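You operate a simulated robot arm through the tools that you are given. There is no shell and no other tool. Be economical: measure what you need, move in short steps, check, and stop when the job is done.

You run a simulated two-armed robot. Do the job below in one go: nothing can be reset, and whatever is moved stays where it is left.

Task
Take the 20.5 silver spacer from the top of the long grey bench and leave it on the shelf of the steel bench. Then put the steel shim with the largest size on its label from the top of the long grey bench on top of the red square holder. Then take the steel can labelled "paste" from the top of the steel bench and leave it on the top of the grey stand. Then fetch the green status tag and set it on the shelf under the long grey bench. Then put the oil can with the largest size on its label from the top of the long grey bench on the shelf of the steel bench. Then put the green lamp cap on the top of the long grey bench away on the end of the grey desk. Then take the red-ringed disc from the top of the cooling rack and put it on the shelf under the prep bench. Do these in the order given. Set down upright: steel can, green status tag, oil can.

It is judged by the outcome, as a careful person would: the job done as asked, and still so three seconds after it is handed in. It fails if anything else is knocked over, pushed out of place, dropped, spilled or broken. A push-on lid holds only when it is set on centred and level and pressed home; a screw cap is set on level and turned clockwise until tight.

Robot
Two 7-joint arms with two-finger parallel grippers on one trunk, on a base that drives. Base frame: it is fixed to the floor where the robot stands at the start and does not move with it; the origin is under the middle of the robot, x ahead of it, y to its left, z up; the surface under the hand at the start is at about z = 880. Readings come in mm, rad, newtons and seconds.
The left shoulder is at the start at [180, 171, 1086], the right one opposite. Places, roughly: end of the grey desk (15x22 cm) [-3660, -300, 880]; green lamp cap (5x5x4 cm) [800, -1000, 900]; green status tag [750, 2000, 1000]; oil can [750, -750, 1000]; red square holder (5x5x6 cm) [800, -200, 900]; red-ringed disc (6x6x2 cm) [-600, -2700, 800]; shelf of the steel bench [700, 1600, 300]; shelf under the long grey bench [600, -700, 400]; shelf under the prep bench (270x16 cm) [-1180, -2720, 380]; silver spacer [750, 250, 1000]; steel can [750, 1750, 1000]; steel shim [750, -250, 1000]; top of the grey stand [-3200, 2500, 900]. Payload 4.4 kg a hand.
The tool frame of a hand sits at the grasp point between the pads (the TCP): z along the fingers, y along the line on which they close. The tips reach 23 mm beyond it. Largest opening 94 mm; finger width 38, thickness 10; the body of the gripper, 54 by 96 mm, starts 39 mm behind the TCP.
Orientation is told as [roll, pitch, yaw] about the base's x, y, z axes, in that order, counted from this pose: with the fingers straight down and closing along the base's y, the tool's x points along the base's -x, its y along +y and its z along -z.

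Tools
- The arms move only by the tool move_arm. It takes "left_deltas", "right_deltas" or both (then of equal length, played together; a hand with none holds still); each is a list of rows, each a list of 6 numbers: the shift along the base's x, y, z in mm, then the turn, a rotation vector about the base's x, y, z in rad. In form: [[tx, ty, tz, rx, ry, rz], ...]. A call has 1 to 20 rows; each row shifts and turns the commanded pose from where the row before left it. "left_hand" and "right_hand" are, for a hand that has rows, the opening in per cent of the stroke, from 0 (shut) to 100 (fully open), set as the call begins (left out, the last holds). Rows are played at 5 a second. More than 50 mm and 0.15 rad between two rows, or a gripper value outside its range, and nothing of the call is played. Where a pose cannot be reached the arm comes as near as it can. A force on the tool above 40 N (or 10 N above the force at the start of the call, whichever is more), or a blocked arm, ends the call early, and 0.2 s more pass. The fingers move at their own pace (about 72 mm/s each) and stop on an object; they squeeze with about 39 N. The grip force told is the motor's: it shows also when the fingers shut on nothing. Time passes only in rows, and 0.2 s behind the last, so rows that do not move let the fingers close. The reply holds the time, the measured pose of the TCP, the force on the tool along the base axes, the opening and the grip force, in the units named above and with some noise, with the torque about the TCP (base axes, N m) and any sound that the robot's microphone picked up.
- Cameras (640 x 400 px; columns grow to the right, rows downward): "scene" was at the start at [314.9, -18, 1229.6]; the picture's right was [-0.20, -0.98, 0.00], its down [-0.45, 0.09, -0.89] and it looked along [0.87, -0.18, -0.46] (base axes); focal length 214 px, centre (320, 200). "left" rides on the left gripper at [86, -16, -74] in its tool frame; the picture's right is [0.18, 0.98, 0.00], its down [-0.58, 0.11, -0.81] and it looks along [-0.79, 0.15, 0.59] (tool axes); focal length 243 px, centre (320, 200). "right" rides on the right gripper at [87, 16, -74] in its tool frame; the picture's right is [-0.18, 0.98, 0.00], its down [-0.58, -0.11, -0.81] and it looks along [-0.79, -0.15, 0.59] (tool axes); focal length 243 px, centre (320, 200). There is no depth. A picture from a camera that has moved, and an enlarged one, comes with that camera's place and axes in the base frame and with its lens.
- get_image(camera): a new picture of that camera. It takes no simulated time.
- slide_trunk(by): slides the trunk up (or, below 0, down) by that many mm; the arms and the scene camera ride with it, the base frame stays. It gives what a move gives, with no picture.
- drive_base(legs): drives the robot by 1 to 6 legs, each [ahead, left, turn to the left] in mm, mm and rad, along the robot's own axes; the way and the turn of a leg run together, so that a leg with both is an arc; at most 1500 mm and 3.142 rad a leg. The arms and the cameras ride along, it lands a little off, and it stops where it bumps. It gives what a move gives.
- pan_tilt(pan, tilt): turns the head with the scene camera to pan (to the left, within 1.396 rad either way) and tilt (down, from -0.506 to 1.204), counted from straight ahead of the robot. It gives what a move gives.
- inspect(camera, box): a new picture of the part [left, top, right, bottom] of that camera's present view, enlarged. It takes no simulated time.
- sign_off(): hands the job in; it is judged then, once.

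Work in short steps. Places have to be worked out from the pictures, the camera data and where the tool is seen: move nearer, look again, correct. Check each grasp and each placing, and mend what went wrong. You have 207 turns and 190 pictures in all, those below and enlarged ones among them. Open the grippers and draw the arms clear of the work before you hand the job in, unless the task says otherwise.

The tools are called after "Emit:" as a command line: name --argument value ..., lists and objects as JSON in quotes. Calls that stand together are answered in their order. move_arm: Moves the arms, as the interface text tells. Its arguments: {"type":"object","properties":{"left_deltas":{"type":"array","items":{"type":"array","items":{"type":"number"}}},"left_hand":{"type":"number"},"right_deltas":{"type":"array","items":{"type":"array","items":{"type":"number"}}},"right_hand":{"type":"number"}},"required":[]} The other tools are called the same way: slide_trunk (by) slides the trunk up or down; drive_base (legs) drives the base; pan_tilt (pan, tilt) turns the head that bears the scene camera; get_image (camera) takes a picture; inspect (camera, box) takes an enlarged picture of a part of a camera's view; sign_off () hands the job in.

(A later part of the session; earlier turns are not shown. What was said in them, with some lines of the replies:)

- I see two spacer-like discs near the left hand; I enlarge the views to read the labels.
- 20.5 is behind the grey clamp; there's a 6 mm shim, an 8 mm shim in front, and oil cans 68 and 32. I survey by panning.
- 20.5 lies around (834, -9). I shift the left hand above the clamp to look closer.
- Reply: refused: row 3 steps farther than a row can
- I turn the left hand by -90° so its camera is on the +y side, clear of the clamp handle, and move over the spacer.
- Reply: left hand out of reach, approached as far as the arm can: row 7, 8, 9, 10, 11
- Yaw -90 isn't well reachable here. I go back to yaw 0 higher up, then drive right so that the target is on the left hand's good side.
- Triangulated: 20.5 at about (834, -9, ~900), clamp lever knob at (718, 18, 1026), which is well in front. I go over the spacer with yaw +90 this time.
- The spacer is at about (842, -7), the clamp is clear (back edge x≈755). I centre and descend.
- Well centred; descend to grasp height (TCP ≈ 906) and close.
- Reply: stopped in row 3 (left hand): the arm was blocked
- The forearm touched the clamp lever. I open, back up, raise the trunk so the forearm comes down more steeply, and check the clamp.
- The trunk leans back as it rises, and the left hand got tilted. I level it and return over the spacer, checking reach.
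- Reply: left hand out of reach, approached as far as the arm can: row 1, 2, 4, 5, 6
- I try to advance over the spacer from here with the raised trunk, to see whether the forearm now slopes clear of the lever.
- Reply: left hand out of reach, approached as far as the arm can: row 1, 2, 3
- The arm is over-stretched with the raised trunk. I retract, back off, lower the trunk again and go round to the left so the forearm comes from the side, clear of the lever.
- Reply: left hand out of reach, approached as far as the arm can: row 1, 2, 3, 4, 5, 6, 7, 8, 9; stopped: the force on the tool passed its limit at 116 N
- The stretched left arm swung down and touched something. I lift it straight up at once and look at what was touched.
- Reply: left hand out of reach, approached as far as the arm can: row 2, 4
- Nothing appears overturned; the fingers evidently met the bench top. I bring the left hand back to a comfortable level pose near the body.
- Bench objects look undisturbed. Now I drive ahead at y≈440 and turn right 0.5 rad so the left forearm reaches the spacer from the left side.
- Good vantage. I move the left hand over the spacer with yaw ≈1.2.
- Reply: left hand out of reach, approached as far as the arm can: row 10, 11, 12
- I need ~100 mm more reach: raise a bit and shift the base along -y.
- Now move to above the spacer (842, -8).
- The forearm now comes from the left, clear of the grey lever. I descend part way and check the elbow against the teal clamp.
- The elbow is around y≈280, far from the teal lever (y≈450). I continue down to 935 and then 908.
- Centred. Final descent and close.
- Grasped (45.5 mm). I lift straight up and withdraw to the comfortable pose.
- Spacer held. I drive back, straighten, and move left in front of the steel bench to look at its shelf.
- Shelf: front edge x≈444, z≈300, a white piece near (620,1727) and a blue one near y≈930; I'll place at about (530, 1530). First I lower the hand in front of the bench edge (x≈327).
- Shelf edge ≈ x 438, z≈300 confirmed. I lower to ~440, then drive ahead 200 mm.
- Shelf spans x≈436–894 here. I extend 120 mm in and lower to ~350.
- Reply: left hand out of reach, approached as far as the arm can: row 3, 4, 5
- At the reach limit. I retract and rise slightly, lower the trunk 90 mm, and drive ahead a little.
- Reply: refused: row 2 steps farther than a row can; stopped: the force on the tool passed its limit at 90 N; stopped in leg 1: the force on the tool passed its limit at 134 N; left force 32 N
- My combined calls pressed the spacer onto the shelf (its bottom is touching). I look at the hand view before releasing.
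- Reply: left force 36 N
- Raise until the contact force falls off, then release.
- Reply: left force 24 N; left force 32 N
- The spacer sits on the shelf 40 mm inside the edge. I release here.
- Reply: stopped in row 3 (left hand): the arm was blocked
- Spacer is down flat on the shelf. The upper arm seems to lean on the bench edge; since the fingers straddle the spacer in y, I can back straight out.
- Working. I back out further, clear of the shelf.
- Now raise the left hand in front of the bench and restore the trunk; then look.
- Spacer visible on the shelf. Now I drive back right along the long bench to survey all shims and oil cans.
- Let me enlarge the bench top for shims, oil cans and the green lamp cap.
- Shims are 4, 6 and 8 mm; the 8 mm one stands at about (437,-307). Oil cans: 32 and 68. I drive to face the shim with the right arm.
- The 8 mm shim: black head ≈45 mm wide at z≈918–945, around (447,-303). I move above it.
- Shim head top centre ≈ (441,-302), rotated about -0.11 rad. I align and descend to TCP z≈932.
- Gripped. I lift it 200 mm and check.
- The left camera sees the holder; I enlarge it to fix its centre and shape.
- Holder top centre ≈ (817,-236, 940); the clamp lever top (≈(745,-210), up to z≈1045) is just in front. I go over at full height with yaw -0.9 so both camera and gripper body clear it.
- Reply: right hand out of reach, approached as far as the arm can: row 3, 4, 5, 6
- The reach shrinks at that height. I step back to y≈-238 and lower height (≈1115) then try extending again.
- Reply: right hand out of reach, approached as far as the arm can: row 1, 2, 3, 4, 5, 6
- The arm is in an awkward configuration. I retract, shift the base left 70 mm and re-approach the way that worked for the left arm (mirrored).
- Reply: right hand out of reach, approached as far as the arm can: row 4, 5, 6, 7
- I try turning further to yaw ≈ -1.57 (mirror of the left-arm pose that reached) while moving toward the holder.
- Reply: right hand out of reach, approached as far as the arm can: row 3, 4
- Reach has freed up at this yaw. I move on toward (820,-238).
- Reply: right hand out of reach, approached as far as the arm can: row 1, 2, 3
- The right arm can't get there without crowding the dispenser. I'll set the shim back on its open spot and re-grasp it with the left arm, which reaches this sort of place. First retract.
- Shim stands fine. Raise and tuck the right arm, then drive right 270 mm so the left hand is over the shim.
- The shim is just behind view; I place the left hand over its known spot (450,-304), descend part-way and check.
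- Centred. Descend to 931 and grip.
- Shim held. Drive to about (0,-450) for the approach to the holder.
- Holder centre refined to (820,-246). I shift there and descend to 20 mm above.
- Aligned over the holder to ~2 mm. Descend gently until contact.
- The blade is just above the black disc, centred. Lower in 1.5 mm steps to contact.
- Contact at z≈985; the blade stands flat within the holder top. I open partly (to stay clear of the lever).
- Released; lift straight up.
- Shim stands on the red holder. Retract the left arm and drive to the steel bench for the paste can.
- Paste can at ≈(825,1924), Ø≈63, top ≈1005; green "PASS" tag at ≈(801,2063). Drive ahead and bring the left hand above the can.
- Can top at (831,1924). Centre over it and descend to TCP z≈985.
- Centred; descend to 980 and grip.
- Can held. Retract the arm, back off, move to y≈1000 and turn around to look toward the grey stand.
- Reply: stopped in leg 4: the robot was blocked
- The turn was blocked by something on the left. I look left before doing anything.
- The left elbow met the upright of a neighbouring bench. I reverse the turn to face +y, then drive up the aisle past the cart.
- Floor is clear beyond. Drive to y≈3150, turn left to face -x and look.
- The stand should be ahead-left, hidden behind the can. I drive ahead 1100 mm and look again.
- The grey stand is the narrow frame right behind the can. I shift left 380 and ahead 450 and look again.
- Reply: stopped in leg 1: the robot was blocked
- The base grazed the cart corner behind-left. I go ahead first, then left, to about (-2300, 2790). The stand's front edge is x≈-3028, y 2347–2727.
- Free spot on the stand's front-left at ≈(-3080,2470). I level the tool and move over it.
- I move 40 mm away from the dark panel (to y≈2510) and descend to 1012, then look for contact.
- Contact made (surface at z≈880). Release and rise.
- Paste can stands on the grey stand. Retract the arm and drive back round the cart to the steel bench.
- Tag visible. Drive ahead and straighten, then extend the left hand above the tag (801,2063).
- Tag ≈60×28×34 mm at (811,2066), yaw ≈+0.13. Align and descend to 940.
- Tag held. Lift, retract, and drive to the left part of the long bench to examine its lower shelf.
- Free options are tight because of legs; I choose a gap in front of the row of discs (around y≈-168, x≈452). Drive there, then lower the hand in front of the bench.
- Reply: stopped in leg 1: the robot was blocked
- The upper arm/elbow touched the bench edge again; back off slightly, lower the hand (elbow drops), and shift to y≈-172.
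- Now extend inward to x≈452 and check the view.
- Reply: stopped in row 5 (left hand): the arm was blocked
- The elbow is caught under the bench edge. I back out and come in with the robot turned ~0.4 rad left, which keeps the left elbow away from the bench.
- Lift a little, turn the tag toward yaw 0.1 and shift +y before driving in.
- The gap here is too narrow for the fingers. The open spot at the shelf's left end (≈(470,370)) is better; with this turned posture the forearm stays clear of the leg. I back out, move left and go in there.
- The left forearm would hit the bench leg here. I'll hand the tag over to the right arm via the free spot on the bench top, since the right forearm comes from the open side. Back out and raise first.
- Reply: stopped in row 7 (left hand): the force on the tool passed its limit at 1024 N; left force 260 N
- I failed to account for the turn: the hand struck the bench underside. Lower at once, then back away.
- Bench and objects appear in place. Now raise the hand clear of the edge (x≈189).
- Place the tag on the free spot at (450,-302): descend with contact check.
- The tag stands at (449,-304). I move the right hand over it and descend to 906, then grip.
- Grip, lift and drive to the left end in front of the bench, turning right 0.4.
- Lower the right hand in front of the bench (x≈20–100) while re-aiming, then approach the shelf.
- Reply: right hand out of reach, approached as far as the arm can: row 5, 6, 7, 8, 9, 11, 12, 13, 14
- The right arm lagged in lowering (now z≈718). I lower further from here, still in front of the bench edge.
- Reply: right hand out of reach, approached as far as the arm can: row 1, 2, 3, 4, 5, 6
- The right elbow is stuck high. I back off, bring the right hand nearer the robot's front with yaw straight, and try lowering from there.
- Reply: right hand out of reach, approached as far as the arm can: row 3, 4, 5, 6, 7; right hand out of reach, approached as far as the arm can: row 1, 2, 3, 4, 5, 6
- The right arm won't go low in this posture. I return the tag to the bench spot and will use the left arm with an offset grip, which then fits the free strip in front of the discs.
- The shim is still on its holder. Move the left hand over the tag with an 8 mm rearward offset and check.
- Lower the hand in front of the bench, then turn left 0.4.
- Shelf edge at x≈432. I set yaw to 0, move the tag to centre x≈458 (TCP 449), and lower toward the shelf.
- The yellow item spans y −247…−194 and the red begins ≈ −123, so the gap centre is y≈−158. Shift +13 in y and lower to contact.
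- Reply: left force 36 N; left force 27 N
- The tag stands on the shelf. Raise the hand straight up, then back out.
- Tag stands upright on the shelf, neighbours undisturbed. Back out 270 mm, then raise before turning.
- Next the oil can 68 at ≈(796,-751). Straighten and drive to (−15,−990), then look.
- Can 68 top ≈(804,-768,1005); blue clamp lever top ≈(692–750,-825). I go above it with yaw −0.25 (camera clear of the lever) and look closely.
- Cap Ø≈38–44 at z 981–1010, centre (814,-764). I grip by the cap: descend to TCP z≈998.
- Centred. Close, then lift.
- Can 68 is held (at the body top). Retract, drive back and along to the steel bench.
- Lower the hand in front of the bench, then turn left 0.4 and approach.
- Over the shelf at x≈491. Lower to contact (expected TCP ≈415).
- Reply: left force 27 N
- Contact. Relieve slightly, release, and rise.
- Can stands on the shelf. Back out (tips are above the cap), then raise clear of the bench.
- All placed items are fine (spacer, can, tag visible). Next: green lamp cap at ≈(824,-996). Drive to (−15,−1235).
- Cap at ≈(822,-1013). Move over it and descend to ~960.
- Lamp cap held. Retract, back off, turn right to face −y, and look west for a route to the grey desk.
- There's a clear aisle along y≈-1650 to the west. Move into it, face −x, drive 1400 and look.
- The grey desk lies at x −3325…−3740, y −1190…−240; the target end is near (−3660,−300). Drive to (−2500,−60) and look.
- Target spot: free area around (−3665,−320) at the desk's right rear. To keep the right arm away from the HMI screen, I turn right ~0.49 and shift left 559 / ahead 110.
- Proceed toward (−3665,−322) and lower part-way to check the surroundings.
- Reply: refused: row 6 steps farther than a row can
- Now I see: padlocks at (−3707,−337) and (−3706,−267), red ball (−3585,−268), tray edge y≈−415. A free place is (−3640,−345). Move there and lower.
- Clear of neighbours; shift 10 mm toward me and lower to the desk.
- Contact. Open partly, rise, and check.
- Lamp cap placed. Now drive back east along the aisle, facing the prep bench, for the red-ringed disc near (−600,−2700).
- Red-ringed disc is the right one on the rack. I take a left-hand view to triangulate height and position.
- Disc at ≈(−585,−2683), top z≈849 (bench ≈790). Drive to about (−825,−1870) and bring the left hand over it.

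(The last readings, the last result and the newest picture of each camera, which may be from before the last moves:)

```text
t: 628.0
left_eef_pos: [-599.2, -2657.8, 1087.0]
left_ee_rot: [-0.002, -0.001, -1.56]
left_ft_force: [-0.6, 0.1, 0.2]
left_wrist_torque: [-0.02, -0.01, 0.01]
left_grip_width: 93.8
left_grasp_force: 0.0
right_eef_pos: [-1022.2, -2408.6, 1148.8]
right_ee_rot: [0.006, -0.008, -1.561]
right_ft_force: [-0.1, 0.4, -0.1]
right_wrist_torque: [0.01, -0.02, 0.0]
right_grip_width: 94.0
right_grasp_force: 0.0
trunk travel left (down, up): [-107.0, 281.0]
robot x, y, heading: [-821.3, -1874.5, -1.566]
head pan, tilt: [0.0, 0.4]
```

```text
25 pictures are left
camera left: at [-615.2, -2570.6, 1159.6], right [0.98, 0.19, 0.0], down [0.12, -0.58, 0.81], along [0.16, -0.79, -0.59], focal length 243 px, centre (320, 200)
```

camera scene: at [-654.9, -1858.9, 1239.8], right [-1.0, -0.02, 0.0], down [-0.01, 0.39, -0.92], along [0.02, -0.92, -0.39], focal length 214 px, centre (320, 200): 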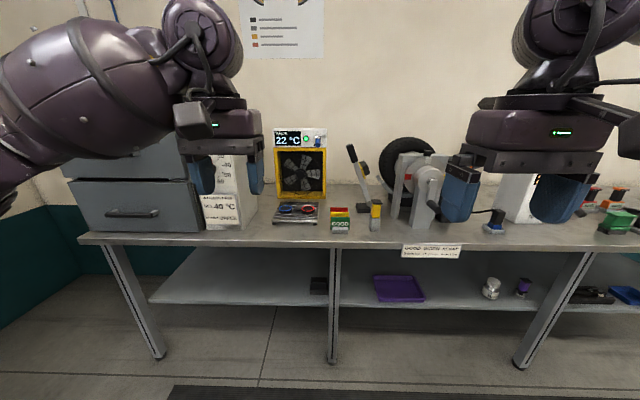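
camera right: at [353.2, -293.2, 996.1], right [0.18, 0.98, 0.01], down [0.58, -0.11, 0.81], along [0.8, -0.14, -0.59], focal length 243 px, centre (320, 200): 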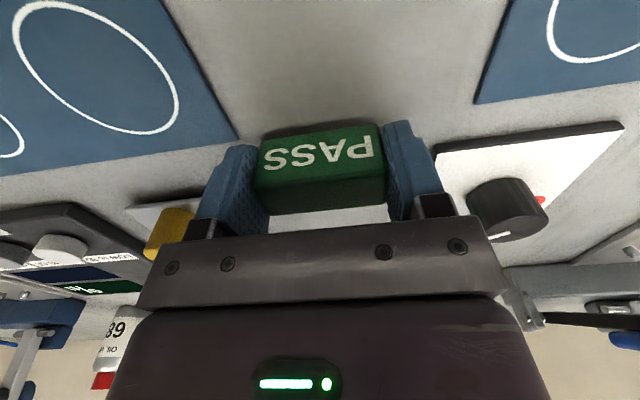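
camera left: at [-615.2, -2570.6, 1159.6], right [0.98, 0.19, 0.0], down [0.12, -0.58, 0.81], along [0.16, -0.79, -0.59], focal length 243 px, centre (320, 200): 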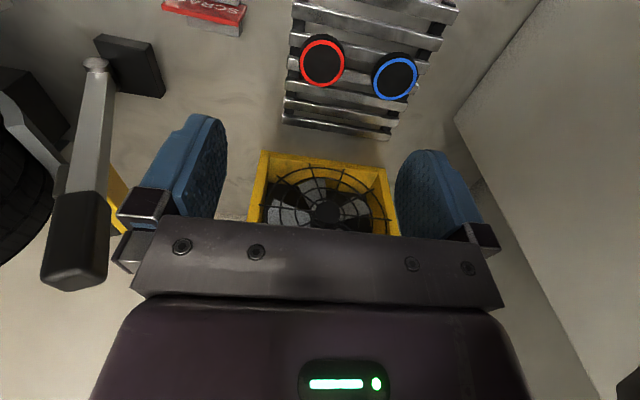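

Move above (−586,−2702), lower to ~930 with 85% opening, and refine.

Emit:
move_arm --left_deltas '[[13, -44, 0, 0, 0, 0], [0, 0, -45, 0, 0, 0], [0, 0, -45, 0, 0, 0], [0, 0, -45, 0, 0, 0], [0, 0, -20, 0, 0, 0], [0, 0, 0, 0, 0, 0]]' --left_hand 87

Emit:
get_image --camera "left"

```text
t: 629.4
left_eef_pos: [-589.2, -2700.0, 928.1]
left_ee_rot: [0.002, 0.003, -1.561]
left_ft_force: [-0.1, 0.1, -0.3]
left_wrist_torque: [-0.01, 0.0, 0.03]
left_grip_width: 81.8
left_grasp_force: 0.0
right_eef_pos: [-1021.5, -2409.6, 1147.7]
right_ee_rot: [0.007, -0.007, -1.562]
right_ft_force: [0.0, 0.0, -0.8]
right_wrist_torque: [-0.02, 0.04, -0.04]
right_grip_width: 93.9
right_grasp_force: 0.0
trunk travel left (down, up): [-107.0, 281.0]
robot x, y, heading: [-820.1, -1875.2, -1.566]
head pan, tilt: [0.0, 0.4]
```

```text
24 pictures are left
camera left: at [-603.7, -2612.0, 1002.8], right [0.98, 0.2, 0.0], down [0.12, -0.58, 0.81], along [0.16, -0.79, -0.59], focal length 243 px, centre (320, 200)
```

left: 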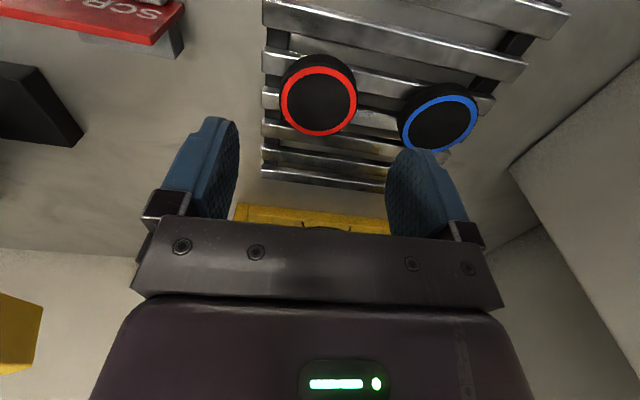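

Refined: disc top z≈829, centre (−584,−2716). Shift and descend to TCP 838.

Emit:
move_arm --left_deltas '[[5, -16, -15, 0, 0, 0], [0, 0, -35, 0, 0, 0], [0, 0, -30, 0, 0, 0], [0, 0, -9, 0, 0, 0], [0, 0, 0, 0, 0, 0]]'

Emit:
get_image --camera "left"

```text
t: 630.5
left_eef_pos: [-581.0, -2716.6, 844.7]
left_ee_rot: [-0.003, -0.006, -1.559]
left_ft_force: [0.3, -0.4, 20.5]
left_wrist_torque: [0.38, -0.96, 0.06]
left_grip_width: 82.2
left_grasp_force: 0.2
right_eef_pos: [-1022.6, -2407.4, 1150.5]
right_ee_rot: [0.009, -0.01, -1.562]
right_ft_force: [-0.2, -0.8, 0.4]
right_wrist_torque: [0.01, 0.01, -0.02]
right_grip_width: 94.0
right_grasp_force: 0.0
trunk travel left (down, up): [-107.0, 281.0]
robot x, y, heading: [-820.7, -1876.7, -1.568]
head pan, tilt: [0.0, 0.4]
```

```text
23 pictures are left
camera left: at [-597.1, -2628.8, 918.4], right [0.98, 0.2, 0.0], down [0.12, -0.58, 0.81], along [0.16, -0.79, -0.59], focal length 243 px, centre (320, 200)
```

left: 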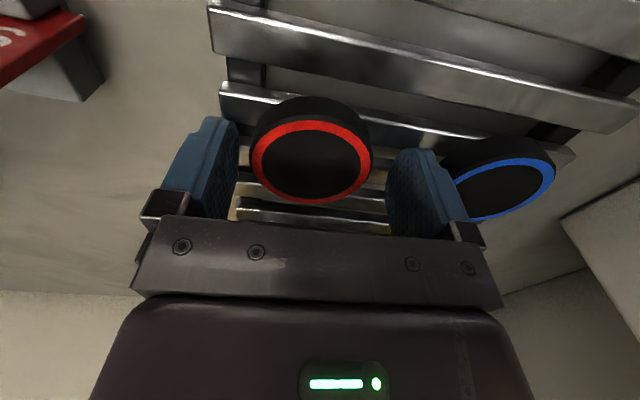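

Tips rest on the slats (z≈822). Lift 2.5 mm and close on the disc.

Emit:
move_arm --left_deltas '[[-1, 0, 2.5, 0, 0, 0], [0, 0, 0, 0, 0, 0]]'

Emit:
move_arm --left_deltas '[[0, 0, 0, 0, 0, 0], [0, 0, 0, 0, 0, 0], [0, 0, 0, 0, 0, 0], [0, 0, 0, 0, 0, 0], [0, 0, 20, 0, 0, 0], [0, 0, 45, 0, 0, 0], [0, 0, 45, 0, 0, 0], [0, 0, 45, 0, 0, 0], [0, 0, 45, 0, 0, 0], [0, 0, 45, 0, 0, 0], [0, 0, 45, 0, 0, 0], [0, 0, 0, 0, 0, 0]]' --left_hand 0

Emit:
get_image --camera "left"

```text
t: 631.1
left_eef_pos: [-581.4, -2716.4, 845.6]
left_ee_rot: [0.0, -0.003, -1.558]
left_ft_force: [4.5, -7.6, 22.3]
left_wrist_torque: [0.26, -0.92, -0.48]
left_grip_width: 82.3
left_grasp_force: 1.1
right_eef_pos: [-1021.0, -2408.8, 1147.7]
right_ee_rot: [0.007, -0.009, -1.561]
right_ft_force: [-1.9, 0.2, 0.1]
right_wrist_torque: [0.03, 0.01, -0.01]
right_grip_width: 94.0
right_grasp_force: 0.0
trunk travel left (down, up): [-107.0, 281.0]
robot x, y, heading: [-819.1, -1877.2, -1.569]
head pan, tilt: [0.0, 0.4]
```

```text
t: 633.8
left_eef_pos: [-582.9, -2719.5, 1130.9]
left_ee_rot: [-0.001, 0.006, -1.558]
left_ft_force: [0.1, 0.2, -1.2]
left_wrist_torque: [0.01, -0.02, -0.01]
left_grip_width: 58.3
left_grasp_force: 38.7
right_eef_pos: [-1021.6, -2409.1, 1146.5]
right_ee_rot: [0.006, -0.005, -1.562]
right_ft_force: [-0.2, 0.2, -0.4]
right_wrist_torque: [-0.01, -0.02, -0.01]
right_grip_width: 93.9
right_grasp_force: 0.0
trunk travel left (down, up): [-107.0, 281.0]
robot x, y, heading: [-823.1, -1880.1, -1.567]
head pan, tilt: [0.0, 0.4]
```

```text
22 pictures are left
camera left: at [-598.0, -2632.0, 1205.4], right [0.98, 0.2, 0.0], down [0.12, -0.58, 0.8], along [0.16, -0.79, -0.6], focal length 243 px, centre (320, 200)
```

left: 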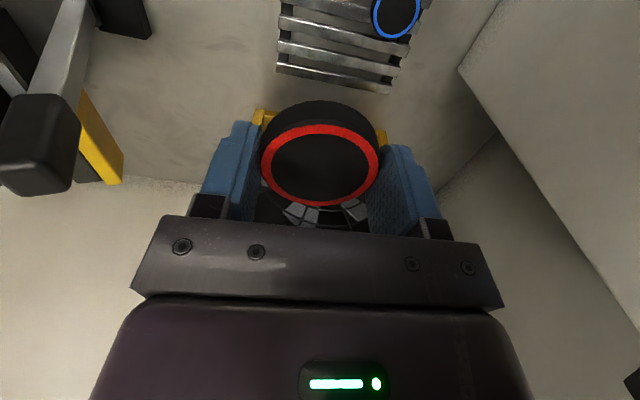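

Disc held. Retract, back away from the bench, and lower the hand in front of it.

Emit:
move_arm --left_deltas '[[-21, 40, 0, 0, 0, 0], [-21, 40, 0, 0, 0, 0], [-21, 40, 0, 0, 0, 0], [-21, 40, 0, 0, 0, 0], [-21, 40, 0, 0, 0, 0], [-21, 40, 0, 0, 0, 0], [0, 0, 0, 0, 0, 0]]'

Emit:
drive_base --legs '[[-280, 0, 0]]'

Emit:
move_arm --left_deltas '[[0, 0, -49, 0, 0, 0], [0, 0, -49, 0, 0, 0], [0, 0, -49, 0, 0, 0], [0, 0, -49, 0, 0, 0], [0, 0, -49, 0, 0, 0], [0, 0, -49, 0, 0, 0], [0, 0, -49, 0, 0, 0], [0, 0, -49, 0, 0, 0], [0, 0, -49, 0, 0, 0], [0, 0, -49, 0, 0, 0], [0, 0, -49, 0, 0, 0], [0, 0, -49, 0, 0, 0], [0, 0, -49, 0, 0, 0], [0, 0, -49, 0, 0, 0], [0, 0, 0, 0, 0, 0]]'

Emit:
get_image --camera "left"

```text
t: 635.4
left_eef_pos: [-706.6, -2479.0, 1132.9]
left_ee_rot: [-0.002, 0.003, -1.56]
left_ft_force: [-0.2, -0.6, 0.3]
left_wrist_torque: [0.02, 0.0, 0.0]
left_grip_width: 58.4
left_grasp_force: 39.0
right_eef_pos: [-1020.5, -2409.9, 1145.9]
right_ee_rot: [0.008, -0.004, -1.562]
right_ft_force: [-0.1, 0.1, -0.5]
right_wrist_torque: [-0.01, -0.01, 0.0]
right_grip_width: 94.1
right_grasp_force: 0.0
trunk travel left (down, up): [-107.0, 281.0]
robot x, y, heading: [-815.9, -1877.6, -1.562]
head pan, tilt: [0.0, 0.4]
```

```text
t: 637.3
left_eef_pos: [-706.6, -2199.8, 1134.1]
left_ee_rot: [0.001, 0.003, -1.558]
left_ft_force: [-0.1, 0.3, 0.3]
left_wrist_torque: [-0.04, -0.03, -0.02]
left_grip_width: 58.5
left_grasp_force: 38.8
right_eef_pos: [-1020.7, -2132.4, 1147.1]
right_ee_rot: [0.006, -0.005, -1.563]
right_ft_force: [0.1, -0.4, -1.1]
right_wrist_torque: [-0.03, 0.0, 0.0]
right_grip_width: 93.9
right_grasp_force: 0.1
trunk travel left (down, up): [-107.0, 281.0]
robot x, y, heading: [-822.1, -1601.4, -1.568]
head pan, tilt: [0.0, 0.4]
```

```text
t: 640.5
left_eef_pos: [-706.7, -2200.2, 446.6]
left_ee_rot: [0.0, 0.002, -1.559]
left_ft_force: [-0.2, -0.6, -1.2]
left_wrist_torque: [-0.02, 0.0, 0.01]
left_grip_width: 58.1
left_grasp_force: 39.2
right_eef_pos: [-1022.4, -2130.6, 1147.0]
right_ee_rot: [0.005, -0.007, -1.56]
right_ft_force: [0.4, 0.3, -0.4]
right_wrist_torque: [0.01, -0.02, -0.03]
right_grip_width: 93.8
right_grasp_force: 0.1
trunk travel left (down, up): [-107.0, 281.0]
robot x, y, heading: [-823.9, -1598.7, -1.565]
head pan, tilt: [0.0, 0.4]
```

```text
21 pictures are left
camera left: at [-723.4, -2113.5, 521.5], right [0.98, 0.2, 0.0], down [0.12, -0.58, 0.81], along [0.16, -0.79, -0.59], focal length 243 px, centre (320, 200)
```

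left: 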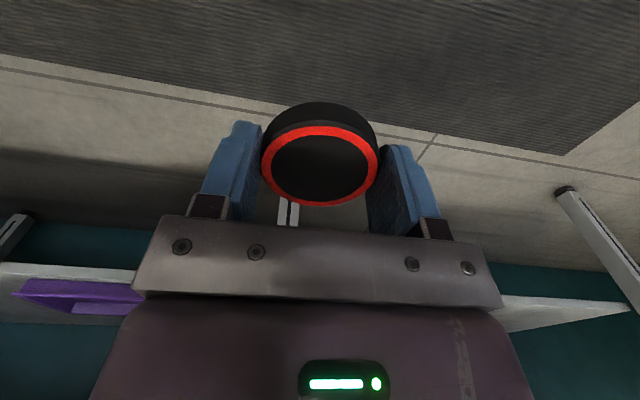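

Shelf front edge ≈ y −2557. I turn left 0.445, shift, and approach toward (−330,−2625).

Emit:
drive_base --legs '[[0, 0, 0.445], [0, -115, 0], [380, 0, 0]]'

Emit:
get_image --camera "left"

```text
t: 645.4
left_eef_pos: [-407.1, -2480.2, 446.5]
left_ee_rot: [0.0, 0.004, -1.123]
left_ft_force: [-0.1, 0.3, -0.1]
left_wrist_torque: [-0.05, 0.03, 0.02]
left_grip_width: 58.2
left_grasp_force: 39.1
right_eef_pos: [-722.1, -2551.4, 1146.1]
right_ee_rot: [0.006, -0.005, -1.125]
right_ft_force: [0.4, -0.7, 0.9]
right_wrist_torque: [0.04, 0.01, 0.05]
right_grip_width: 93.9
right_grasp_force: 0.1
trunk travel left (down, up): [-107.0, 281.0]
robot x, y, heading: [-767.9, -1984.1, -1.128]
head pan, tilt: [0.0, 0.4]
```

```text
20 pictures are left
camera left: at [-458.2, -2408.6, 521.2], right [0.81, 0.59, 0.0], down [0.35, -0.48, 0.8], along [0.48, -0.65, -0.59], focal length 243 px, centre (320, 200)
```

left: 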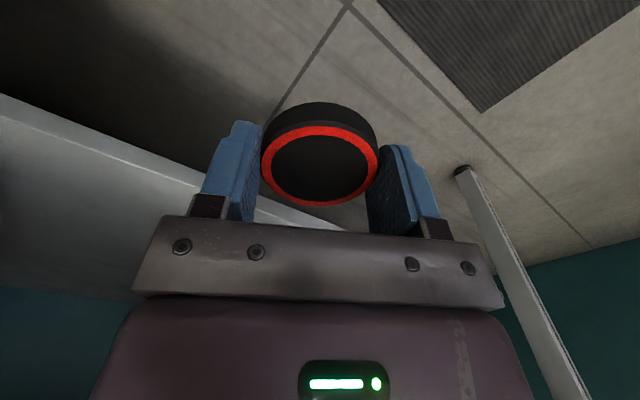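

Two views give shelf front ≈ y −2660, z≈350. I extend the arm 60 mm, then move in to about (−330,−2700).

Emit:
move_arm --left_deltas '[[9, -18, 0, 0, 0, 0], [9, -18, 0, 0, 0, 0], [8, -18, 0, 0, 0, 0], [0, 0, 0, 0, 0, 0]]'

Emit:
drive_base --legs '[[0, -25, 0], [130, 0, 0]]'

Emit:
get_image --camera "left"

```text
t: 646.4
left_eef_pos: [-381.6, -2534.7, 447.9]
left_ee_rot: [-0.001, 0.003, -1.123]
left_ft_force: [0.7, -0.5, -0.6]
left_wrist_torque: [0.01, -0.03, -0.02]
left_grip_width: 58.0
left_grasp_force: 39.5
right_eef_pos: [-720.9, -2551.8, 1147.4]
right_ee_rot: [0.007, -0.006, -1.126]
right_ft_force: [0.7, 0.3, 0.3]
right_wrist_torque: [-0.04, 0.01, 0.01]
right_grip_width: 93.9
right_grasp_force: 0.1
trunk travel left (down, up): [-107.0, 281.0]
robot x, y, heading: [-764.0, -1983.8, -1.129]
head pan, tilt: [0.0, 0.4]
```

```text
t: 648.3
left_eef_pos: [-351.8, -2635.1, 432.0]
left_ee_rot: [0.004, 0.034, -1.117]
left_ft_force: [0.2, -0.2, -0.4]
left_wrist_torque: [0.01, -0.04, -0.01]
left_grip_width: 58.5
left_grasp_force: 39.0
right_eef_pos: [-686.5, -2674.8, 1146.4]
right_ee_rot: [0.006, -0.005, -1.116]
right_ft_force: [-0.4, 0.2, -0.7]
right_wrist_torque: [0.0, 0.0, 0.0]
right_grip_width: 93.8
right_grasp_force: 0.0
trunk travel left (down, up): [-107.0, 281.0]
robot x, y, heading: [-733.6, -2105.5, -1.116]
head pan, tilt: [0.0, 0.4]
stopped in leg 2: the robot was blocked; the commanded pose is now the measured one
```

```text
19 pictures are left
camera left: at [-403.0, -2565.6, 509.4], right [0.8, 0.6, 0.01], down [0.36, -0.5, 0.79], along [0.47, -0.63, -0.62], focal length 243 px, centre (320, 200)
```

left: 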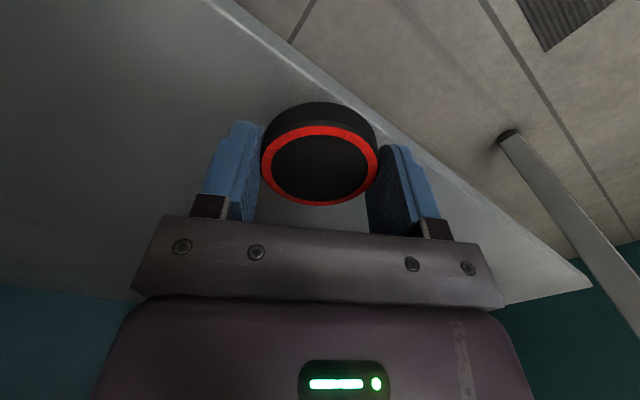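

Close-up view: shelf z≈381, front y≈−2616, so I need only ~30 mm more. I back off 30, lower the hand to ~414 (drops the elbow), and go in again.

Emit:
drive_base --legs '[[-35, 0, 0]]'

Emit:
move_arm --left_deltas '[[0, 0, -10, 0, 0, 0], [0, 0, -8, 0.012, 0.03, 0], [0, 0, 0, 0, 0, 0]]'

Emit:
move_arm --left_deltas '[[10, -20, 0, 0, 0, 0], [10, -20, 0, 0, 0, 0], [5, -15, 0, 0, 0, 0], [0, 0, 0, 0, 0, 0]]'

```text
t: 649.2
left_eef_pos: [-369.1, -2606.7, 434.4]
left_ee_rot: [0.005, 0.031, -1.119]
left_ft_force: [0.1, 0.4, -0.2]
left_wrist_torque: [0.01, 0.03, 0.01]
left_grip_width: 58.7
left_grasp_force: 38.8
right_eef_pos: [-702.3, -2642.5, 1148.3]
right_ee_rot: [0.008, -0.006, -1.119]
right_ft_force: [0.0, -0.1, 0.2]
right_wrist_torque: [-0.01, -0.01, 0.0]
right_grip_width: 93.9
right_grasp_force: 0.0
trunk travel left (down, up): [-107.0, 281.0]
robot x, y, heading: [-749.1, -2076.2, -1.122]
head pan, tilt: [0.0, 0.4]
```

```text
t: 650.0
left_eef_pos: [-368.7, -2604.1, 415.3]
left_ee_rot: [-0.021, 0.055, -1.12]
left_ft_force: [-0.1, 0.3, -1.3]
left_wrist_torque: [0.0, 0.02, 0.01]
left_grip_width: 58.2
left_grasp_force: 39.6
right_eef_pos: [-702.6, -2643.2, 1146.1]
right_ee_rot: [0.006, -0.003, -1.119]
right_ft_force: [-0.4, 0.6, 0.3]
right_wrist_torque: [-0.02, 0.0, 0.02]
right_grip_width: 94.0
right_grasp_force: 0.0
trunk travel left (down, up): [-107.0, 281.0]
robot x, y, heading: [-748.6, -2076.7, -1.12]
head pan, tilt: [0.0, 0.4]
```

```text
t: 651.0
left_eef_pos: [-349.0, -2646.1, 418.1]
left_ee_rot: [-0.021, 0.057, -1.12]
left_ft_force: [-0.2, 0.1, -0.3]
left_wrist_torque: [0.01, -0.01, -0.01]
left_grip_width: 58.3
left_grasp_force: 38.6
left hand out of reach, approached as far as the arm can: row 3
right_eef_pos: [-702.2, -2642.4, 1144.1]
right_ee_rot: [0.006, -0.006, -1.117]
right_ft_force: [-0.6, 0.6, -0.3]
right_wrist_torque: [0.02, -0.02, -0.05]
right_grip_width: 94.0
right_grasp_force: 0.1
trunk travel left (down, up): [-107.0, 281.0]
robot x, y, heading: [-750.6, -2079.0, -1.118]
head pan, tilt: [0.0, 0.4]
```

Fix the tilt and creep ahead 22 mm.

Emit:
move_arm --left_deltas '[[0, 0, 0, -0.04, -0.043, 0], [0, 0, 0, 0, 0, 0]]'

Emit:
drive_base --legs '[[22, 0, 0]]'

Emit:
get_image --camera "left"

```text
t: 651.6
left_eef_pos: [-345.2, -2650.9, 421.8]
left_ee_rot: [0.004, -0.004, -1.117]
left_ft_force: [-0.4, -0.6, -0.7]
left_wrist_torque: [-0.01, -0.01, -0.02]
left_grip_width: 58.4
left_grasp_force: 39.3
right_eef_pos: [-702.3, -2642.2, 1147.8]
right_ee_rot: [0.008, -0.006, -1.118]
right_ft_force: [-0.7, 0.8, -1.0]
right_wrist_torque: [0.01, -0.04, 0.02]
right_grip_width: 94.3
right_grasp_force: 0.1
trunk travel left (down, up): [-107.0, 281.0]
robot x, y, heading: [-750.0, -2075.6, -1.123]
head pan, tilt: [0.0, 0.4]
```

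```text
t: 652.4
left_eef_pos: [-337.3, -2652.0, 407.3]
left_ee_rot: [0.004, 0.02, -1.114]
left_ft_force: [-1.1, -0.2, -0.5]
left_wrist_torque: [-0.01, 0.03, -0.02]
left_grip_width: 58.5
left_grasp_force: 38.7
right_eef_pos: [-688.2, -2661.1, 1143.5]
right_ee_rot: [0.003, -0.003, -1.118]
right_ft_force: [0.6, 0.1, -0.5]
right_wrist_torque: [0.02, 0.01, -0.02]
right_grip_width: 94.0
right_grasp_force: 0.0
trunk travel left (down, up): [-107.0, 281.0]
robot x, y, heading: [-737.7, -2094.7, -1.118]
head pan, tilt: [0.0, 0.4]
```

```text
18 pictures are left
camera left: at [-388.8, -2582.4, 483.3], right [0.8, 0.6, 0.01], down [0.36, -0.49, 0.8], along [0.48, -0.63, -0.61], focal length 243 px, centre (320, 200)
```

left: 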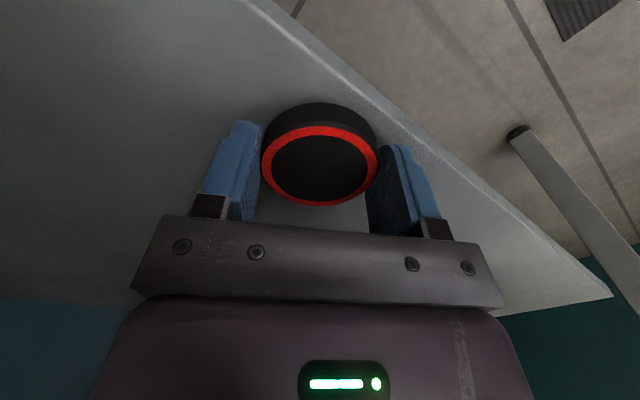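

Disc is over the shelf (centre ≈33 mm inside the edge). Lower to contact.

Emit:
move_arm --left_deltas '[[0, -4, 0, -0.018, -0.009, 0], [0, -4, -1.5, 0, 0, 0], [0, 0, -1.5, 0, 0, 0], [0, 0, 0, 0, 0, 0]]'

```text
t: 653.4
left_eef_pos: [-332.6, -2654.9, 403.2]
left_ee_rot: [0.006, 0.002, -1.106]
left_ft_force: [-0.1, -0.3, -0.4]
left_wrist_torque: [0.0, 0.03, 0.0]
left_grip_width: 58.2
left_grasp_force: 39.1
right_eef_pos: [-687.2, -2658.1, 1147.8]
right_ee_rot: [0.001, -0.008, -1.116]
right_ft_force: [0.6, -0.2, 0.5]
right_wrist_torque: [0.0, 0.0, -0.05]
right_grip_width: 94.0
right_grasp_force: 0.0
trunk travel left (down, up): [-107.0, 281.0]
robot x, y, heading: [-742.2, -2096.4, -1.119]
head pan, tilt: [0.0, 0.4]
```

Emit:
move_arm --left_deltas '[[0, -3, -2, 0, 0, 0], [0, 0, -2, 0, 0, 0], [0, 0, -2, 0, 0, 0], [0, 0, 0, 0, 0, 0]]'

```text
t: 654.1
left_eef_pos: [-331.6, -2654.8, 403.6]
left_ee_rot: [0.0, -0.002, -1.098]
left_ft_force: [-12.2, -20.0, 28.9]
left_wrist_torque: [-0.72, 0.5, 0.16]
left_grip_width: 58.3
left_grasp_force: 38.8
left hand out of reach, approached as far as the arm can: row 1
right_eef_pos: [-685.8, -2658.8, 1148.4]
right_ee_rot: [0.003, -0.01, -1.112]
right_ft_force: [0.3, 0.7, 0.0]
right_wrist_torque: [0.01, 0.0, 0.0]
right_grip_width: 94.1
right_grasp_force: 0.1
trunk travel left (down, up): [-107.0, 281.0]
robot x, y, heading: [-741.3, -2094.5, -1.116]
head pan, tilt: [0.0, 0.4]
stopped in row 3 (left hand): the force on the tool passed its limit at 52 N (the readings are from after the stop); the commanded pose is now the measured one
```

Contact with the disc level. Relieve and release.

Emit:
move_arm --left_deltas '[[0, 0, 1, 0, 0, 0], [0, 0, 0, 0, 0, 0]]'

Emit:
move_arm --left_deltas '[[0, 0, 0, 0, 0, 0], [0, 0, 0, 0, 0, 0], [0, 0, 0, 0, 0, 0]]' --left_hand 100

Emit:
get_image --camera "left"

```text
t: 654.4
left_eef_pos: [-332.7, -2654.1, 403.6]
left_ee_rot: [0.007, -0.004, -1.098]
left_ft_force: [2.3, -11.0, 20.8]
left_wrist_torque: [-0.36, 0.48, 0.38]
left_grip_width: 58.5
left_grasp_force: 39.2
right_eef_pos: [-689.0, -2660.0, 1148.0]
right_ee_rot: [0.005, -0.01, -1.11]
right_ft_force: [-0.5, 1.0, 0.8]
right_wrist_torque: [0.0, 0.0, -0.01]
right_grip_width: 93.9
right_grasp_force: 0.0
trunk travel left (down, up): [-107.0, 281.0]
robot x, y, heading: [-741.4, -2095.7, -1.116]
head pan, tilt: [0.0, 0.4]
stopped in row 1 (left hand): the force on the tool passed its limit at 111 N (the readings are from after the stop); the commanded pose is now the measured one
```

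```text
t: 654.7
left_eef_pos: [-329.4, -2653.5, 403.1]
left_ee_rot: [0.01, -0.003, -1.095]
left_ft_force: [0.6, 0.7, 0.5]
left_wrist_torque: [-0.04, 0.02, 0.0]
left_grip_width: 93.8
left_grasp_force: 1.7
right_eef_pos: [-688.1, -2660.1, 1149.6]
right_ee_rot: [0.007, -0.009, -1.11]
right_ft_force: [1.0, 0.5, 0.4]
right_wrist_torque: [0.0, 0.03, 0.01]
right_grip_width: 93.9
right_grasp_force: 0.0
trunk travel left (down, up): [-107.0, 281.0]
robot x, y, heading: [-738.6, -2094.0, -1.116]
head pan, tilt: [0.0, 0.4]
stopped in row 1 (left hand): the force on the tool passed its limit at 46 N (the readings are from after the stop); the commanded pose is now the measured one
```

```text
17 pictures are left
camera left: at [-382.9, -2582.4, 477.1], right [0.79, 0.61, 0.01], down [0.35, -0.47, 0.81], along [0.5, -0.64, -0.59], focal length 243 px, centre (320, 200)
```

left: 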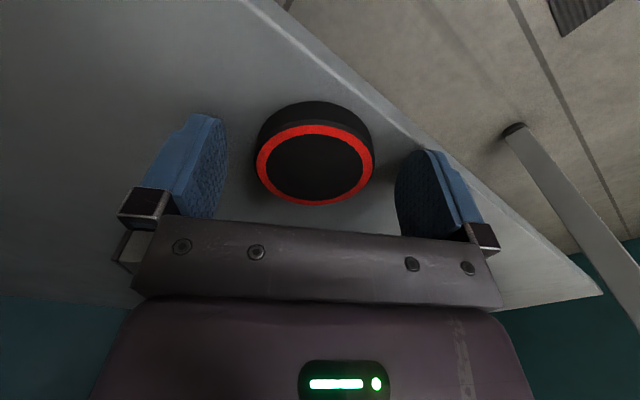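

Disc rests on the shelf. The fingers straddle it, so back straight out along the heading.

Emit:
drive_base --legs '[[-60, 0, 0]]'

Emit:
get_image --camera "left"

```text
t: 655.9
left_eef_pos: [-361.6, -2597.2, 403.3]
left_ee_rot: [0.009, 0.005, -1.105]
left_ft_force: [-0.3, 10.1, 21.1]
left_wrist_torque: [-0.63, 0.84, -0.41]
left_grip_width: 92.1
left_grasp_force: 0.0
right_eef_pos: [-717.4, -2605.1, 1147.6]
right_ee_rot: [0.006, -0.007, -1.111]
right_ft_force: [-0.7, 0.1, -0.7]
right_wrist_torque: [-0.01, -0.01, 0.02]
right_grip_width: 94.1
right_grasp_force: 0.1
trunk travel left (down, up): [-107.0, 281.0]
robot x, y, heading: [-766.3, -2039.4, -1.116]
head pan, tilt: [0.0, 0.4]
stopped in leg 1: the force on the tool passed its limit at 47 N (the readings are from after the stop); the commanded pose is now the measured one
```

```text
16 pictures are left
camera left: at [-414.1, -2526.8, 477.6], right [0.8, 0.61, 0.01], down [0.35, -0.48, 0.8], along [0.49, -0.64, -0.59], focal length 243 px, centre (320, 200)
```

left: 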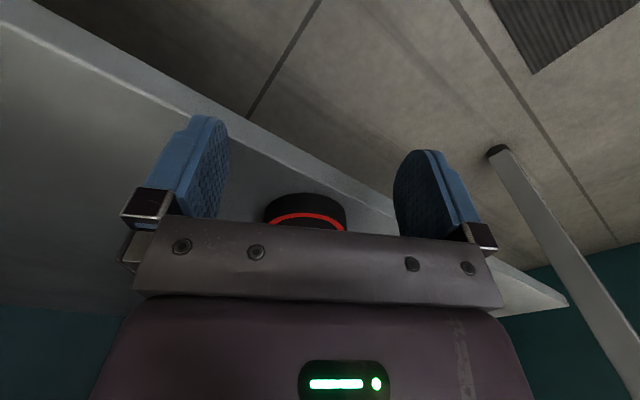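

Disc stays put; the finger tips were just dragging on the shelf. Lift slightly, then back out fully.

Emit:
move_arm --left_deltas '[[0, 0, 4, 0, 0, 0], [0, 0, 6, 0, 0, 0], [0, 0, 0, 0, 0, 0]]'

Emit:
drive_base --legs '[[-260, 0, 0]]'

Emit:
get_image --camera "left"

```text
t: 656.7
left_eef_pos: [-361.3, -2597.8, 410.9]
left_ee_rot: [0.009, 0.01, -1.106]
left_ft_force: [-0.1, -0.2, -0.2]
left_wrist_torque: [0.0, 0.02, 0.01]
left_grip_width: 94.0
left_grasp_force: 0.1
right_eef_pos: [-717.1, -2606.8, 1145.8]
right_ee_rot: [0.007, -0.006, -1.111]
right_ft_force: [0.9, 0.6, 0.2]
right_wrist_torque: [0.0, 0.0, 0.0]
right_grip_width: 94.0
right_grasp_force: 0.1
trunk travel left (down, up): [-107.0, 281.0]
robot x, y, heading: [-765.3, -2038.8, -1.114]
head pan, tilt: [0.0, 0.4]
```

```text
t: 658.6
left_eef_pos: [-473.6, -2369.0, 410.8]
left_ee_rot: [0.009, 0.007, -1.107]
left_ft_force: [0.1, -0.3, 0.1]
left_wrist_torque: [0.0, 0.05, -0.01]
left_grip_width: 93.7
left_grasp_force: 0.0
right_eef_pos: [-827.8, -2376.0, 1145.8]
right_ee_rot: [0.008, -0.005, -1.111]
right_ft_force: [0.7, -0.3, -0.3]
right_wrist_torque: [0.0, 0.0, -0.01]
right_grip_width: 93.7
right_grasp_force: 0.1
trunk travel left (down, up): [-107.0, 281.0]
robot x, y, heading: [-879.1, -1809.3, -1.12]
head pan, tilt: [0.0, 0.4]
```

```text
15 pictures are left
camera left: at [-526.2, -2297.7, 485.2], right [0.8, 0.61, 0.01], down [0.35, -0.48, 0.8], along [0.49, -0.64, -0.6], focal length 243 px, centre (320, 200)
```

left: 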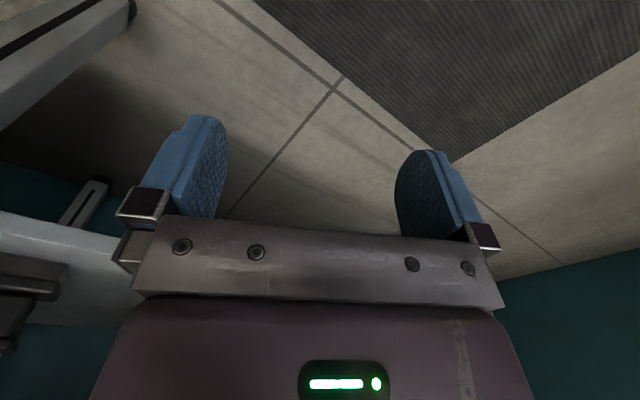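

Back another 100 mm, raise the arm, and take a final look.

Emit:
drive_base --legs '[[-120, 0, 0]]'

Emit:
move_arm --left_deltas '[[0, 0, 48, 0, 0, 0], [0, 0, 48, 0, 0, 0], [0, 0, 48, 0, 0, 0], [0, 0, 48, 0, 0, 0], [0, 0, 48, 0, 0, 0], [0, 0, 48, 0, 0, 0], [0, 0, 48, 0, 0, 0], [0, 0, 48, 0, 0, 0], [0, 0, 48, 0, 0, 0], [0, 0, 48, 0, 0, 0], [0, 0, 48, 0, 0, 0], [0, 0, 48, 0, 0, 0], [0, 0, 48, 0, 0, 0], [0, 0, 48, 0, 0, 0], [0, 0, 48, 0, 0, 0]]'

Emit:
pan_tilt --pan 0.0 --tilt 0.6

Emit:
get_image --camera "scene"

```text
t: 659.8
left_eef_pos: [-525.6, -2261.1, 410.5]
left_ee_rot: [0.009, 0.008, -1.103]
left_ft_force: [0.3, -0.1, -0.6]
left_wrist_torque: [-0.02, -0.01, 0.01]
left_grip_width: 94.1
left_grasp_force: 0.0
right_eef_pos: [-879.3, -2270.1, 1147.2]
right_ee_rot: [0.006, -0.004, -1.112]
right_ft_force: [0.7, 0.1, -0.3]
right_wrist_torque: [0.03, 0.01, 0.0]
right_grip_width: 94.1
right_grasp_force: 0.1
trunk travel left (down, up): [-107.0, 281.0]
robot x, y, heading: [-929.0, -1702.6, -1.117]
head pan, tilt: [0.0, 0.4]
```

```text
t: 663.0
left_eef_pos: [-525.8, -2259.1, 1133.5]
left_ee_rot: [0.01, 0.004, -1.102]
left_ft_force: [-0.3, 0.2, 1.2]
left_wrist_torque: [-0.02, -0.02, 0.01]
left_grip_width: 93.9
left_grasp_force: 0.1
right_eef_pos: [-880.7, -2270.0, 1147.1]
right_ee_rot: [0.006, -0.009, -1.113]
right_ft_force: [0.2, 1.4, 0.6]
right_wrist_torque: [-0.02, -0.01, 0.01]
right_grip_width: 94.4
right_grasp_force: 0.0
trunk travel left (down, up): [-107.0, 281.0]
robot x, y, heading: [-930.8, -1703.7, -1.116]
head pan, tilt: [0.0, 0.4]
```

```text
t: 663.8
left_eef_pos: [-526.6, -2259.4, 1130.1]
left_ee_rot: [0.009, 0.007, -1.102]
left_ft_force: [0.0, 0.8, -0.1]
left_wrist_torque: [0.01, -0.02, -0.01]
left_grip_width: 94.2
left_grasp_force: 0.1
right_eef_pos: [-878.4, -2271.3, 1146.4]
right_ee_rot: [0.007, -0.006, -1.112]
right_ft_force: [0.2, 0.2, 0.2]
right_wrist_torque: [0.01, 0.0, 0.02]
right_grip_width: 94.0
right_grasp_force: 0.0
trunk travel left (down, up): [-107.0, 281.0]
robot x, y, heading: [-928.7, -1704.4, -1.111]
head pan, tilt: [0.0, 0.6]
```

```text
14 pictures are left
camera scene: at [-793.5, -1982.4, 1221.6], right [-0.9, -0.44, 0.0], down [-0.25, 0.51, -0.83], along [0.36, -0.74, -0.56], focal length 214 px, centre (320, 200)
```

scene: 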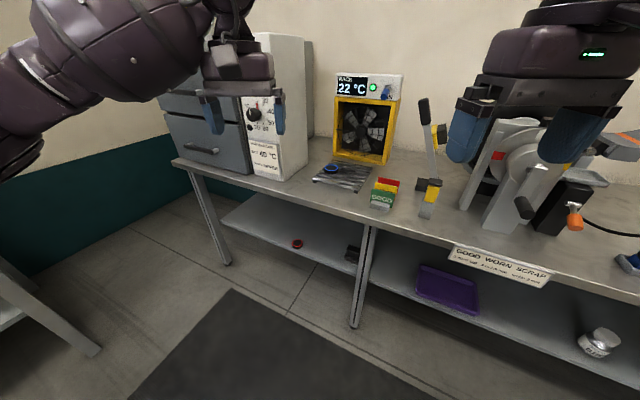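

The disc is on the shelf under the prep bench, the blue disc is still on its rack, and both arms are open and clear. I hand the job in.

Emit:
sign_off

```text
The job is handed in.
```

All seven items were moved in the order given, and each was in place the last time it was in view. The steel can, green status tag and oil can were set down upright.

- **Knocks on the way:** I hit the underside of the long grey bench once, with a force reading of about 1000 N. I also pressed a hand onto the steel bench and bumped the cart and a bench upright. In the pictures afterwards nothing looked displaced, and the 8 mm shim was still standing on the red holder. I did not check every object.
- **Tight placing:** The red-ringed disc sits close to the front edge of its shelf, an estimated 4 mm or so inside.
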